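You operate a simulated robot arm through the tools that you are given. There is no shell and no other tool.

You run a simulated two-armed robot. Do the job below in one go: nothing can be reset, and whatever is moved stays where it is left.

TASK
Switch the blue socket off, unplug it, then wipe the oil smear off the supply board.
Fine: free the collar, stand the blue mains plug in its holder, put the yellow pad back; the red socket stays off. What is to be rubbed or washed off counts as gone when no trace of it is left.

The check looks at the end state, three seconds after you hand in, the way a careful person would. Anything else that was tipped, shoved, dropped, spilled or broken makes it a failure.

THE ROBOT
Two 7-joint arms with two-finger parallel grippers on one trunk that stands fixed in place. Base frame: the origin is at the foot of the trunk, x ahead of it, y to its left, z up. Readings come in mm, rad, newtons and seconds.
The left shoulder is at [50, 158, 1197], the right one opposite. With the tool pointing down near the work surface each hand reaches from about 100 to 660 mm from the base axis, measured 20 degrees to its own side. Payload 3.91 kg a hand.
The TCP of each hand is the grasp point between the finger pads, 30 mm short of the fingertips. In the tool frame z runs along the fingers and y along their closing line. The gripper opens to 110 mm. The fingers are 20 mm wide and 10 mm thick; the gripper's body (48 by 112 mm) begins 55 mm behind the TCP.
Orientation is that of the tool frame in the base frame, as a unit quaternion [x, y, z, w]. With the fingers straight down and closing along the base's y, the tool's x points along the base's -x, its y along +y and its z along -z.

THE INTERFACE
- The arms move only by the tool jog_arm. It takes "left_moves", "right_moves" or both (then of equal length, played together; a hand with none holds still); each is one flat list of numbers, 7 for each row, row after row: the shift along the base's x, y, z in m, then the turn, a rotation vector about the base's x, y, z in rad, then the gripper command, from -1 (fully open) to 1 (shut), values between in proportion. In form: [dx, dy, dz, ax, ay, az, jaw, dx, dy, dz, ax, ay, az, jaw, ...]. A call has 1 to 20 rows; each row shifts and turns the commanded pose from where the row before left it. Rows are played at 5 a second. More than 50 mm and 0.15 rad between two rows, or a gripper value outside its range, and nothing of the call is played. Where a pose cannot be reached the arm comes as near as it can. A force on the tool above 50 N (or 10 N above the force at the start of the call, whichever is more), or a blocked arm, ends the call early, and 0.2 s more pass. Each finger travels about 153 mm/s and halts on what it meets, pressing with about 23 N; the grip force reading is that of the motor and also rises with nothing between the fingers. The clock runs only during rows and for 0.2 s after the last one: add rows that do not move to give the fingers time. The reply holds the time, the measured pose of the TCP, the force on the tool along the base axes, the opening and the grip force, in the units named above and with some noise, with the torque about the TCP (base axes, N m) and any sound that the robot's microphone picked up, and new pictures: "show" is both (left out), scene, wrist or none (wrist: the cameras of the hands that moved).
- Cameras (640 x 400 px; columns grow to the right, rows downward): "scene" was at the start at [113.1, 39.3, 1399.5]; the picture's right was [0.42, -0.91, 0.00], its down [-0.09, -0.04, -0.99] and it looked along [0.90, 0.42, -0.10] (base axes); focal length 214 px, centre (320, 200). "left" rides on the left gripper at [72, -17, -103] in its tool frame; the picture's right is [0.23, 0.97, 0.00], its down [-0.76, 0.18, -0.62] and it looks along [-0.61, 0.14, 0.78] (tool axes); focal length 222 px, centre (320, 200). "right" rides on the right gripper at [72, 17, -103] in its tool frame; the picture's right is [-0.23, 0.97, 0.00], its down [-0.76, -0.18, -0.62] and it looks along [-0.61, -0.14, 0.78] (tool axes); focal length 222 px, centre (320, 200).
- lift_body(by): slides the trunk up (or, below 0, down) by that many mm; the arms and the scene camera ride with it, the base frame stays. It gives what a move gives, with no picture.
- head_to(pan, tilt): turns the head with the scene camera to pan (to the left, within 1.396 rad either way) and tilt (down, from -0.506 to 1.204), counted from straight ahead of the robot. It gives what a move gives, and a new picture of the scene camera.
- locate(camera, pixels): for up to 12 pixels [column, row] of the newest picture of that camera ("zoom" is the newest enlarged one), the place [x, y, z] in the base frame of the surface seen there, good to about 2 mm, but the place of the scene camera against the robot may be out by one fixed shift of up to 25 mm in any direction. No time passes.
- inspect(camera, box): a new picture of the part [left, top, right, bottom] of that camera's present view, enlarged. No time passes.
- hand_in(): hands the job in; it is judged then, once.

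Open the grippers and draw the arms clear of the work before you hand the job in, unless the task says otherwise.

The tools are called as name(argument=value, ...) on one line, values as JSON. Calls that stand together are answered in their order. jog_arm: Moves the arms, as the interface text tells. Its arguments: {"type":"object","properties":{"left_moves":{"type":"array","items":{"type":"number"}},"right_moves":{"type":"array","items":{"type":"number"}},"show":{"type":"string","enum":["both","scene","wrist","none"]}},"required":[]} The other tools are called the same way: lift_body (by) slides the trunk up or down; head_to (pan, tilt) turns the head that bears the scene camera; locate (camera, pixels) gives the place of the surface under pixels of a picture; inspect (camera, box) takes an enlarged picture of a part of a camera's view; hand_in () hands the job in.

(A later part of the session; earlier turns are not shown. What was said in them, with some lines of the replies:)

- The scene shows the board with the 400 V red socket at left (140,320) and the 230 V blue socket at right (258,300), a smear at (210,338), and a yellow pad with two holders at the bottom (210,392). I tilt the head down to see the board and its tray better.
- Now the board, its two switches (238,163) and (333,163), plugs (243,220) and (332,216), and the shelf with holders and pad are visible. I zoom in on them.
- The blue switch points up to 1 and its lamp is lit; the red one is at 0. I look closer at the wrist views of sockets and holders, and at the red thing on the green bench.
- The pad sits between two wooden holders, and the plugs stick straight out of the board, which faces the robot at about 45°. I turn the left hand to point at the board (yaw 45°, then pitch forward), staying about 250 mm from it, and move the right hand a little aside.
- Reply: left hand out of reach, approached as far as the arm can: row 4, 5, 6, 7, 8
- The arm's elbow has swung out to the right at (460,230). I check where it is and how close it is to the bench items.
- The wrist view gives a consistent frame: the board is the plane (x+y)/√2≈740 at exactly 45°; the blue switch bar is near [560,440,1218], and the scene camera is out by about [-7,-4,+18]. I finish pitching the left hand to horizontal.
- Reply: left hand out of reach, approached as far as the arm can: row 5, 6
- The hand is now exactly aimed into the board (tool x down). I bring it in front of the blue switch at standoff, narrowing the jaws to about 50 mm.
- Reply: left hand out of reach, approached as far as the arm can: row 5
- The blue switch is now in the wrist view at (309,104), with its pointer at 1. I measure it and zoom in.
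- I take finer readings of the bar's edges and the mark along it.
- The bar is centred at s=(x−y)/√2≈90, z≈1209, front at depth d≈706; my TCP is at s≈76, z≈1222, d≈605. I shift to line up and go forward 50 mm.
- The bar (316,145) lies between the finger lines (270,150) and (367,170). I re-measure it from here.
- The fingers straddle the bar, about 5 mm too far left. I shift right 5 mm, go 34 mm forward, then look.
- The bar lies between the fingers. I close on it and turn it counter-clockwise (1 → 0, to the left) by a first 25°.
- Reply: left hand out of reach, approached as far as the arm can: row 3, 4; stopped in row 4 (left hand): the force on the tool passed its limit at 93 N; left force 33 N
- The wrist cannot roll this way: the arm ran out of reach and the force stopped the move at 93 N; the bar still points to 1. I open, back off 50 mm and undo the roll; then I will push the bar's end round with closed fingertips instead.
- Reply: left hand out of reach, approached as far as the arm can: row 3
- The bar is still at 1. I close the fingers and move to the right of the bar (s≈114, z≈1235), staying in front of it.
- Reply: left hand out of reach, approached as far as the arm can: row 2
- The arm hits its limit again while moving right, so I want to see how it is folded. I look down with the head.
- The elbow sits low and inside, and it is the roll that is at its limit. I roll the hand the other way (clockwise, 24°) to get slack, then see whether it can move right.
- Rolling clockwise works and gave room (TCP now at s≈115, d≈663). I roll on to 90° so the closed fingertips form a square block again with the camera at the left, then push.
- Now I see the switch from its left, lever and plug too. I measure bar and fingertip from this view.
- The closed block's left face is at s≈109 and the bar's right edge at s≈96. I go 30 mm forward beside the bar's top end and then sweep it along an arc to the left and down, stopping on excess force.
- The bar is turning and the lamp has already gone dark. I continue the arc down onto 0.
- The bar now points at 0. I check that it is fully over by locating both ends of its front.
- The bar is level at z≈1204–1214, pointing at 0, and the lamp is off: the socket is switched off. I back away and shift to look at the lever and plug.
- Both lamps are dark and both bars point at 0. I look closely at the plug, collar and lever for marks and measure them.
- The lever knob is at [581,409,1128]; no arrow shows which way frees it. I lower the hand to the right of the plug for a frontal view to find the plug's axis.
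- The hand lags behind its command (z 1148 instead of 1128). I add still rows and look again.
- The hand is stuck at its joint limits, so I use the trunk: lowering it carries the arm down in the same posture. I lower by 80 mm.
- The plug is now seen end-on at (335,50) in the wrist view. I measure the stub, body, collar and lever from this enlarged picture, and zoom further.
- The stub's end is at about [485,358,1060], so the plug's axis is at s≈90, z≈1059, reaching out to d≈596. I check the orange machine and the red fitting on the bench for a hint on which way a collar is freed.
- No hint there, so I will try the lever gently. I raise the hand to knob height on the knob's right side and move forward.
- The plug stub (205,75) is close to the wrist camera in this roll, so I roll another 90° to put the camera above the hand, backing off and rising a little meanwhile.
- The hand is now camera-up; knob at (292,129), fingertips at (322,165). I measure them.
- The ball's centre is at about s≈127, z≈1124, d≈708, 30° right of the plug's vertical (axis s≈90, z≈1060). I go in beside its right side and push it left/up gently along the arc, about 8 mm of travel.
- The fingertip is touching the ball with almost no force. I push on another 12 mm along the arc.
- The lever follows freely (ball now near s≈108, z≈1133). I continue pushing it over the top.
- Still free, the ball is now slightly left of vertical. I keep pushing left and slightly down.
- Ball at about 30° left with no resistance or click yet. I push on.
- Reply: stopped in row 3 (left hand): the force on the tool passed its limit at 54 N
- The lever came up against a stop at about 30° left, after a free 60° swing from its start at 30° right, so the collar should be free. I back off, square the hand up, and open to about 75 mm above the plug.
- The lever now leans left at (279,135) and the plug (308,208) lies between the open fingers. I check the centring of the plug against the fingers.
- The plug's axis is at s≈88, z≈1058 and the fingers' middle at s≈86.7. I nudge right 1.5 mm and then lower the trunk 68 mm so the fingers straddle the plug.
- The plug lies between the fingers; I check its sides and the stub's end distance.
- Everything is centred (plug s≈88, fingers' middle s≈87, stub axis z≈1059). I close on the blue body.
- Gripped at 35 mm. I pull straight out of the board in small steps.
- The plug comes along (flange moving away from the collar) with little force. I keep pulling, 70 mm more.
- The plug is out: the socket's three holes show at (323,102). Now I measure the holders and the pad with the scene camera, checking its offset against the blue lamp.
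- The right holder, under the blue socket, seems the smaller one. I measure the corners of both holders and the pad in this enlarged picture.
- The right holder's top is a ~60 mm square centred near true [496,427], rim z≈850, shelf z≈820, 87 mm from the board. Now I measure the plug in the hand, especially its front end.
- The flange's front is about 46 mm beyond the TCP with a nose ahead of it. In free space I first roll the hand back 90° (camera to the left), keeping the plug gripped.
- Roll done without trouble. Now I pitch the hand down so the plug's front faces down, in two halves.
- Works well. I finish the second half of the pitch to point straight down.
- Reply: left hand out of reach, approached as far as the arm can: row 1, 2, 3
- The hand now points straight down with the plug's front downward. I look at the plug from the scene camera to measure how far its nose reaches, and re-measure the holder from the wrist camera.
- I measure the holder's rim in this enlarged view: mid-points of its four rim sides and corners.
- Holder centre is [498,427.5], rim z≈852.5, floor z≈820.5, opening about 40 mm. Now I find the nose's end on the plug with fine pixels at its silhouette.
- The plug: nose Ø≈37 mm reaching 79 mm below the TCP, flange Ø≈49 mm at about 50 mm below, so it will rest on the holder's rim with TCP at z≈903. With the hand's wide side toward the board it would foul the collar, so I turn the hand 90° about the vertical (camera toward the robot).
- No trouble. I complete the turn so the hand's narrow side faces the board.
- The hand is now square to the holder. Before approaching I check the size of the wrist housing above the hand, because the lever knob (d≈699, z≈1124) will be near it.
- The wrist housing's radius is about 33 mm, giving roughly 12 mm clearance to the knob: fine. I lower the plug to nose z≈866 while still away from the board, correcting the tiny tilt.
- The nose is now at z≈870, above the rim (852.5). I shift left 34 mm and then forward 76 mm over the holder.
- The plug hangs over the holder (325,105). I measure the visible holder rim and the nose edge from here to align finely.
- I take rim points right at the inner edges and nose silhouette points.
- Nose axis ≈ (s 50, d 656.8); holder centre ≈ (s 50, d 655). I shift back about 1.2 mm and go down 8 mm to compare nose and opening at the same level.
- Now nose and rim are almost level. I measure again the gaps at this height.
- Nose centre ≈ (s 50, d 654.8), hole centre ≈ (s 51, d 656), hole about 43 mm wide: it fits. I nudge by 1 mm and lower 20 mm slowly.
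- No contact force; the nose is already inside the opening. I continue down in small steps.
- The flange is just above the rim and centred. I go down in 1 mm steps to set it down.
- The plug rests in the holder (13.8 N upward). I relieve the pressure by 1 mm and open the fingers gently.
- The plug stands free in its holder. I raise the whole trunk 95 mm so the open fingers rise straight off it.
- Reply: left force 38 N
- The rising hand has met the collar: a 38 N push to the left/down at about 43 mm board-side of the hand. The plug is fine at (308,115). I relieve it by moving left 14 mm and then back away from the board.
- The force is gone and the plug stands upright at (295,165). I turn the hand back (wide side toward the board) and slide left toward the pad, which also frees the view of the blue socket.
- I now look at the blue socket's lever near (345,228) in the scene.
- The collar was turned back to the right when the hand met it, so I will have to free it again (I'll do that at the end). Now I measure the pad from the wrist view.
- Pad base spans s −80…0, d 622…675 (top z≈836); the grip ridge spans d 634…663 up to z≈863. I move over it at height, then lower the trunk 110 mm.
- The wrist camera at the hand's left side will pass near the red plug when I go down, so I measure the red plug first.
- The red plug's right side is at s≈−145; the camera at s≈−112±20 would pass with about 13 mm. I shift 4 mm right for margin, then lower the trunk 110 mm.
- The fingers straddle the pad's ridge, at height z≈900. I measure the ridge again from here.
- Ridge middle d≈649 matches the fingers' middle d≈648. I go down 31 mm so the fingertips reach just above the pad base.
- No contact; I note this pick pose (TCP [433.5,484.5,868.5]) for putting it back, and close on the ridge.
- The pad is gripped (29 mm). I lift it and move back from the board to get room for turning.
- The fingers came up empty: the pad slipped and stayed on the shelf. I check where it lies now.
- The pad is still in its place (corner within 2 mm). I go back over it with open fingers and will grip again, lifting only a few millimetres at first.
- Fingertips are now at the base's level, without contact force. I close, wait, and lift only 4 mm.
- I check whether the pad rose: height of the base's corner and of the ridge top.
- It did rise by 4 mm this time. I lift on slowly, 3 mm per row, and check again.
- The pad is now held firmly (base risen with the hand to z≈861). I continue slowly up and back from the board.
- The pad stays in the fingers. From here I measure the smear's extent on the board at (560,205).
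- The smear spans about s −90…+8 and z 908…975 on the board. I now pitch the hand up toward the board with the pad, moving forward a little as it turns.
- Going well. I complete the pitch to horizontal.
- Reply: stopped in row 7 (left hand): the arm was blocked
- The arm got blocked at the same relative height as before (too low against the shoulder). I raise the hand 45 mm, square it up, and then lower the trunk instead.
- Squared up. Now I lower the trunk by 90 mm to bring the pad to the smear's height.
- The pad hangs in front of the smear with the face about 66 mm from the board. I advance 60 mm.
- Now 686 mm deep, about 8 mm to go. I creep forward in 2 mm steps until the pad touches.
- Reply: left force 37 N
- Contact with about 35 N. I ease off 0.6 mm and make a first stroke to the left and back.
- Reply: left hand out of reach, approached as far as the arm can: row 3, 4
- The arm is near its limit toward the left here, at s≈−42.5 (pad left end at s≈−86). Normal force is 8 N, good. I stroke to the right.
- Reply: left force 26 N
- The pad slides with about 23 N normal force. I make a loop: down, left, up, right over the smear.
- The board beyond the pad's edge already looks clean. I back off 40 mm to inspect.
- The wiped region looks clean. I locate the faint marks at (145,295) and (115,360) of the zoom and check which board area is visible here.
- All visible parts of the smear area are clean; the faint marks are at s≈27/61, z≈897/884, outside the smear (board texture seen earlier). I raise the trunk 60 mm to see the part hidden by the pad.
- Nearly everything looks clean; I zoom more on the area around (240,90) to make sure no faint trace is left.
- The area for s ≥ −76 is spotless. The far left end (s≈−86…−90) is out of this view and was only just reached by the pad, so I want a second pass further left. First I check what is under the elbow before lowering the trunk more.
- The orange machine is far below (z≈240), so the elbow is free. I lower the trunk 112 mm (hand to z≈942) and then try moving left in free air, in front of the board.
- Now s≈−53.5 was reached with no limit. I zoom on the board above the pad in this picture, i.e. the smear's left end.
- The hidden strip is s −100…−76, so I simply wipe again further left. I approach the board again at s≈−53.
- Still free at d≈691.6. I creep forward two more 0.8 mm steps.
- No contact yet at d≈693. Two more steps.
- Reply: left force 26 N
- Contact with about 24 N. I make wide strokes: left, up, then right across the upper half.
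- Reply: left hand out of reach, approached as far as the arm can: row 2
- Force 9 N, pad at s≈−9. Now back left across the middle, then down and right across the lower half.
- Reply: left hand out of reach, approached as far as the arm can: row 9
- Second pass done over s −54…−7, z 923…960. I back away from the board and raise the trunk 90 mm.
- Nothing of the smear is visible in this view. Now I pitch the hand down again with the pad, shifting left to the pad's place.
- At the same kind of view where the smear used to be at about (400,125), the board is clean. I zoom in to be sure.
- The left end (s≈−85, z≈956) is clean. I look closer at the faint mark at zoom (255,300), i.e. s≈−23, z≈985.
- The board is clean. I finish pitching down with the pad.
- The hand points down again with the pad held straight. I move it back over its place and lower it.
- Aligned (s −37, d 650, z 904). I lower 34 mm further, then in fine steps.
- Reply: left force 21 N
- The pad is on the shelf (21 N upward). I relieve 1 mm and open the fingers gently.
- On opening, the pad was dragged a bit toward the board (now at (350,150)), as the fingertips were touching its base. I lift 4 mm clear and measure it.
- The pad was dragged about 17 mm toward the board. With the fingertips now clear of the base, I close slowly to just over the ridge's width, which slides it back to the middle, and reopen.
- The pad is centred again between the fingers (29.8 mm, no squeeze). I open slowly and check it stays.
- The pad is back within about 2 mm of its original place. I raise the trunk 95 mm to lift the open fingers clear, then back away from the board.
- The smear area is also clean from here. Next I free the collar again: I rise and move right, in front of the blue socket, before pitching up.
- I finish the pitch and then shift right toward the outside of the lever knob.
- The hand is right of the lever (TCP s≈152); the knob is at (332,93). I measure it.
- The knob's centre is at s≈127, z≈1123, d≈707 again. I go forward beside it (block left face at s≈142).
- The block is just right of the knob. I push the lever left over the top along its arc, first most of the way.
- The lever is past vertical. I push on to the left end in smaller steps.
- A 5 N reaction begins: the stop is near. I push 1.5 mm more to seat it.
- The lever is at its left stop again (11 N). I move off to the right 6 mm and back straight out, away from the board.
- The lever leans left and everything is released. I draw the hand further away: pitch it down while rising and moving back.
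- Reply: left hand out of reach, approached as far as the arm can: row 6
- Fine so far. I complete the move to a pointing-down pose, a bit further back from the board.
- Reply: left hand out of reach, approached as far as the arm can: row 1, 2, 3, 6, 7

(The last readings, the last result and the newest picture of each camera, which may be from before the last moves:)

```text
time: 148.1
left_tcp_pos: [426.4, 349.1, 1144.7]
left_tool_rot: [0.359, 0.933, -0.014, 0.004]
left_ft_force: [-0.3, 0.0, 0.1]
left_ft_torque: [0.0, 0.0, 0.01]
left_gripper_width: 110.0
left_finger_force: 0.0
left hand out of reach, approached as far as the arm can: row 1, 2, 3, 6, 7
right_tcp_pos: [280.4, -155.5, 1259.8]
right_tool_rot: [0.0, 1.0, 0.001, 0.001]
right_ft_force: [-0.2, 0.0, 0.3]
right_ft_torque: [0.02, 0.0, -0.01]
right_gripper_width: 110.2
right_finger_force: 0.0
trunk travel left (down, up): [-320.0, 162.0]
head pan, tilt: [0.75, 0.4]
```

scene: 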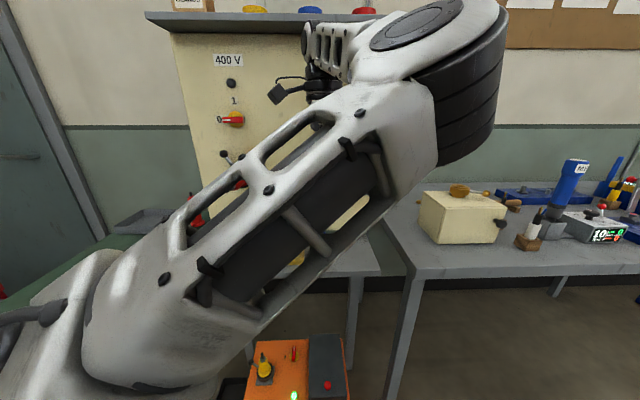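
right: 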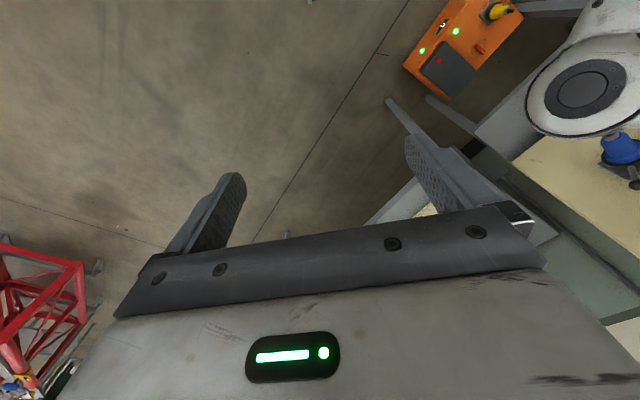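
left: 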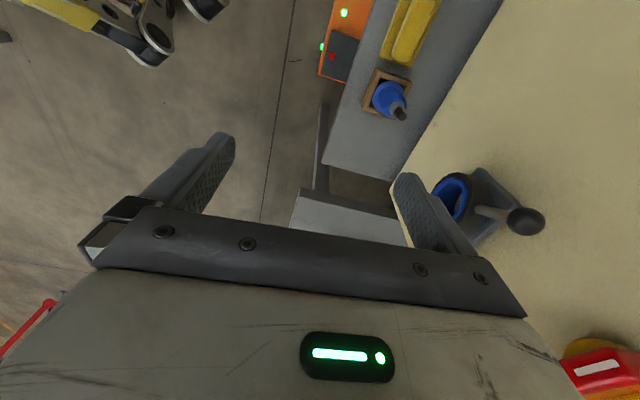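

The hand is now clear of the board. I verify the lever, plug and pad from this view.

locate(camera="left", pixels=[[525, 220], [452, 197], [390, 100], [400, 112], [400, 40], [425, 5]])

inspect(camera="left", box=[330, 0, 640, 250])

inspect(camera="left", box=[340, 0, 460, 140])

```text
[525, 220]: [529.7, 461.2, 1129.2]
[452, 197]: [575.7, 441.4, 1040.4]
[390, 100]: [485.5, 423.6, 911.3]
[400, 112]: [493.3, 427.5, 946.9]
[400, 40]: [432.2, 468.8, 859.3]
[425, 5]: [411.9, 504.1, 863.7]
```

```text
1.60 times, centred on (485, 125) of left
```

zoom: 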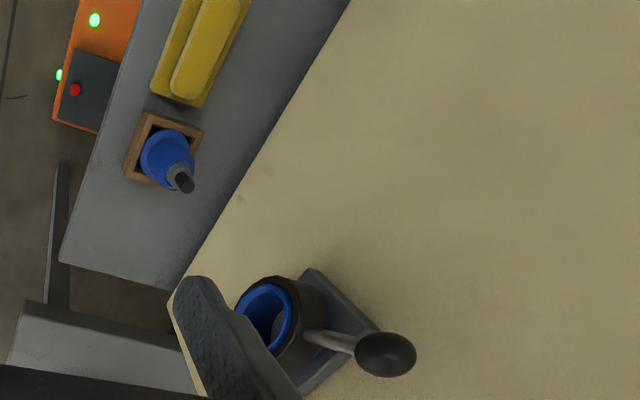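

```text
2.86 times, centred on (400, 70) of left
```

zoom: 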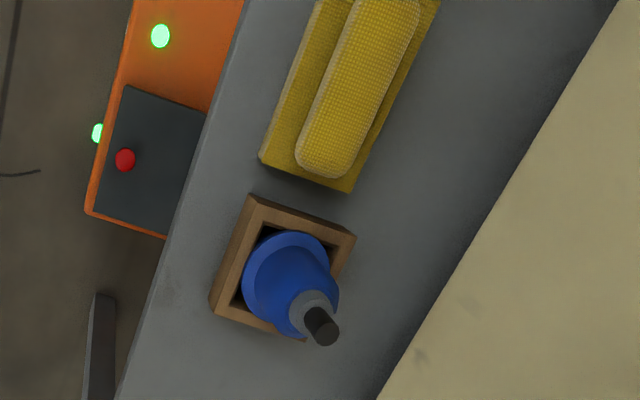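

The lever knob is at [530,461,1129] (left, free), the blue plug stands upright in its holder, the pad is back beside it, the board is clean, and both switches are at 0. Both hands are open and clear, so I hand the job in.

hand_in()

```text
The job is handed in.
```

I've handed the job in with every part done. In the last pictures:

- **Blue socket:** it is switched off (bar at 0, lamp dark). I didn't touch the red socket, and it is still at 0.
- **Collar:** its lever is at the left stop, the position in which the plug came out freely. My hand knocked it back once, while rising off the plug, and I pushed it to the left stop again before finishing.
- **Blue plug:** it stands upright in the right-hand holder, the one nearest the blue socket. Neither holder is marked, so I chose by position.
- **Oil smear:** I wiped it twice, and no trace shows in close-up views of the whole area. A few faint marks nearby look like the board's own texture.
- **Yellow pad:** it is back within about 2–3 mm of where it started. My first grip slipped without moving it noticeably. When I set it down it was dragged about 17 mm, and I slid it back.

Early on, one attempt to turn the switch by gripping it stopped on 93 N of force. The switch looked undamaged and turned normally afterwards. Both grippers are open and clear of the board.
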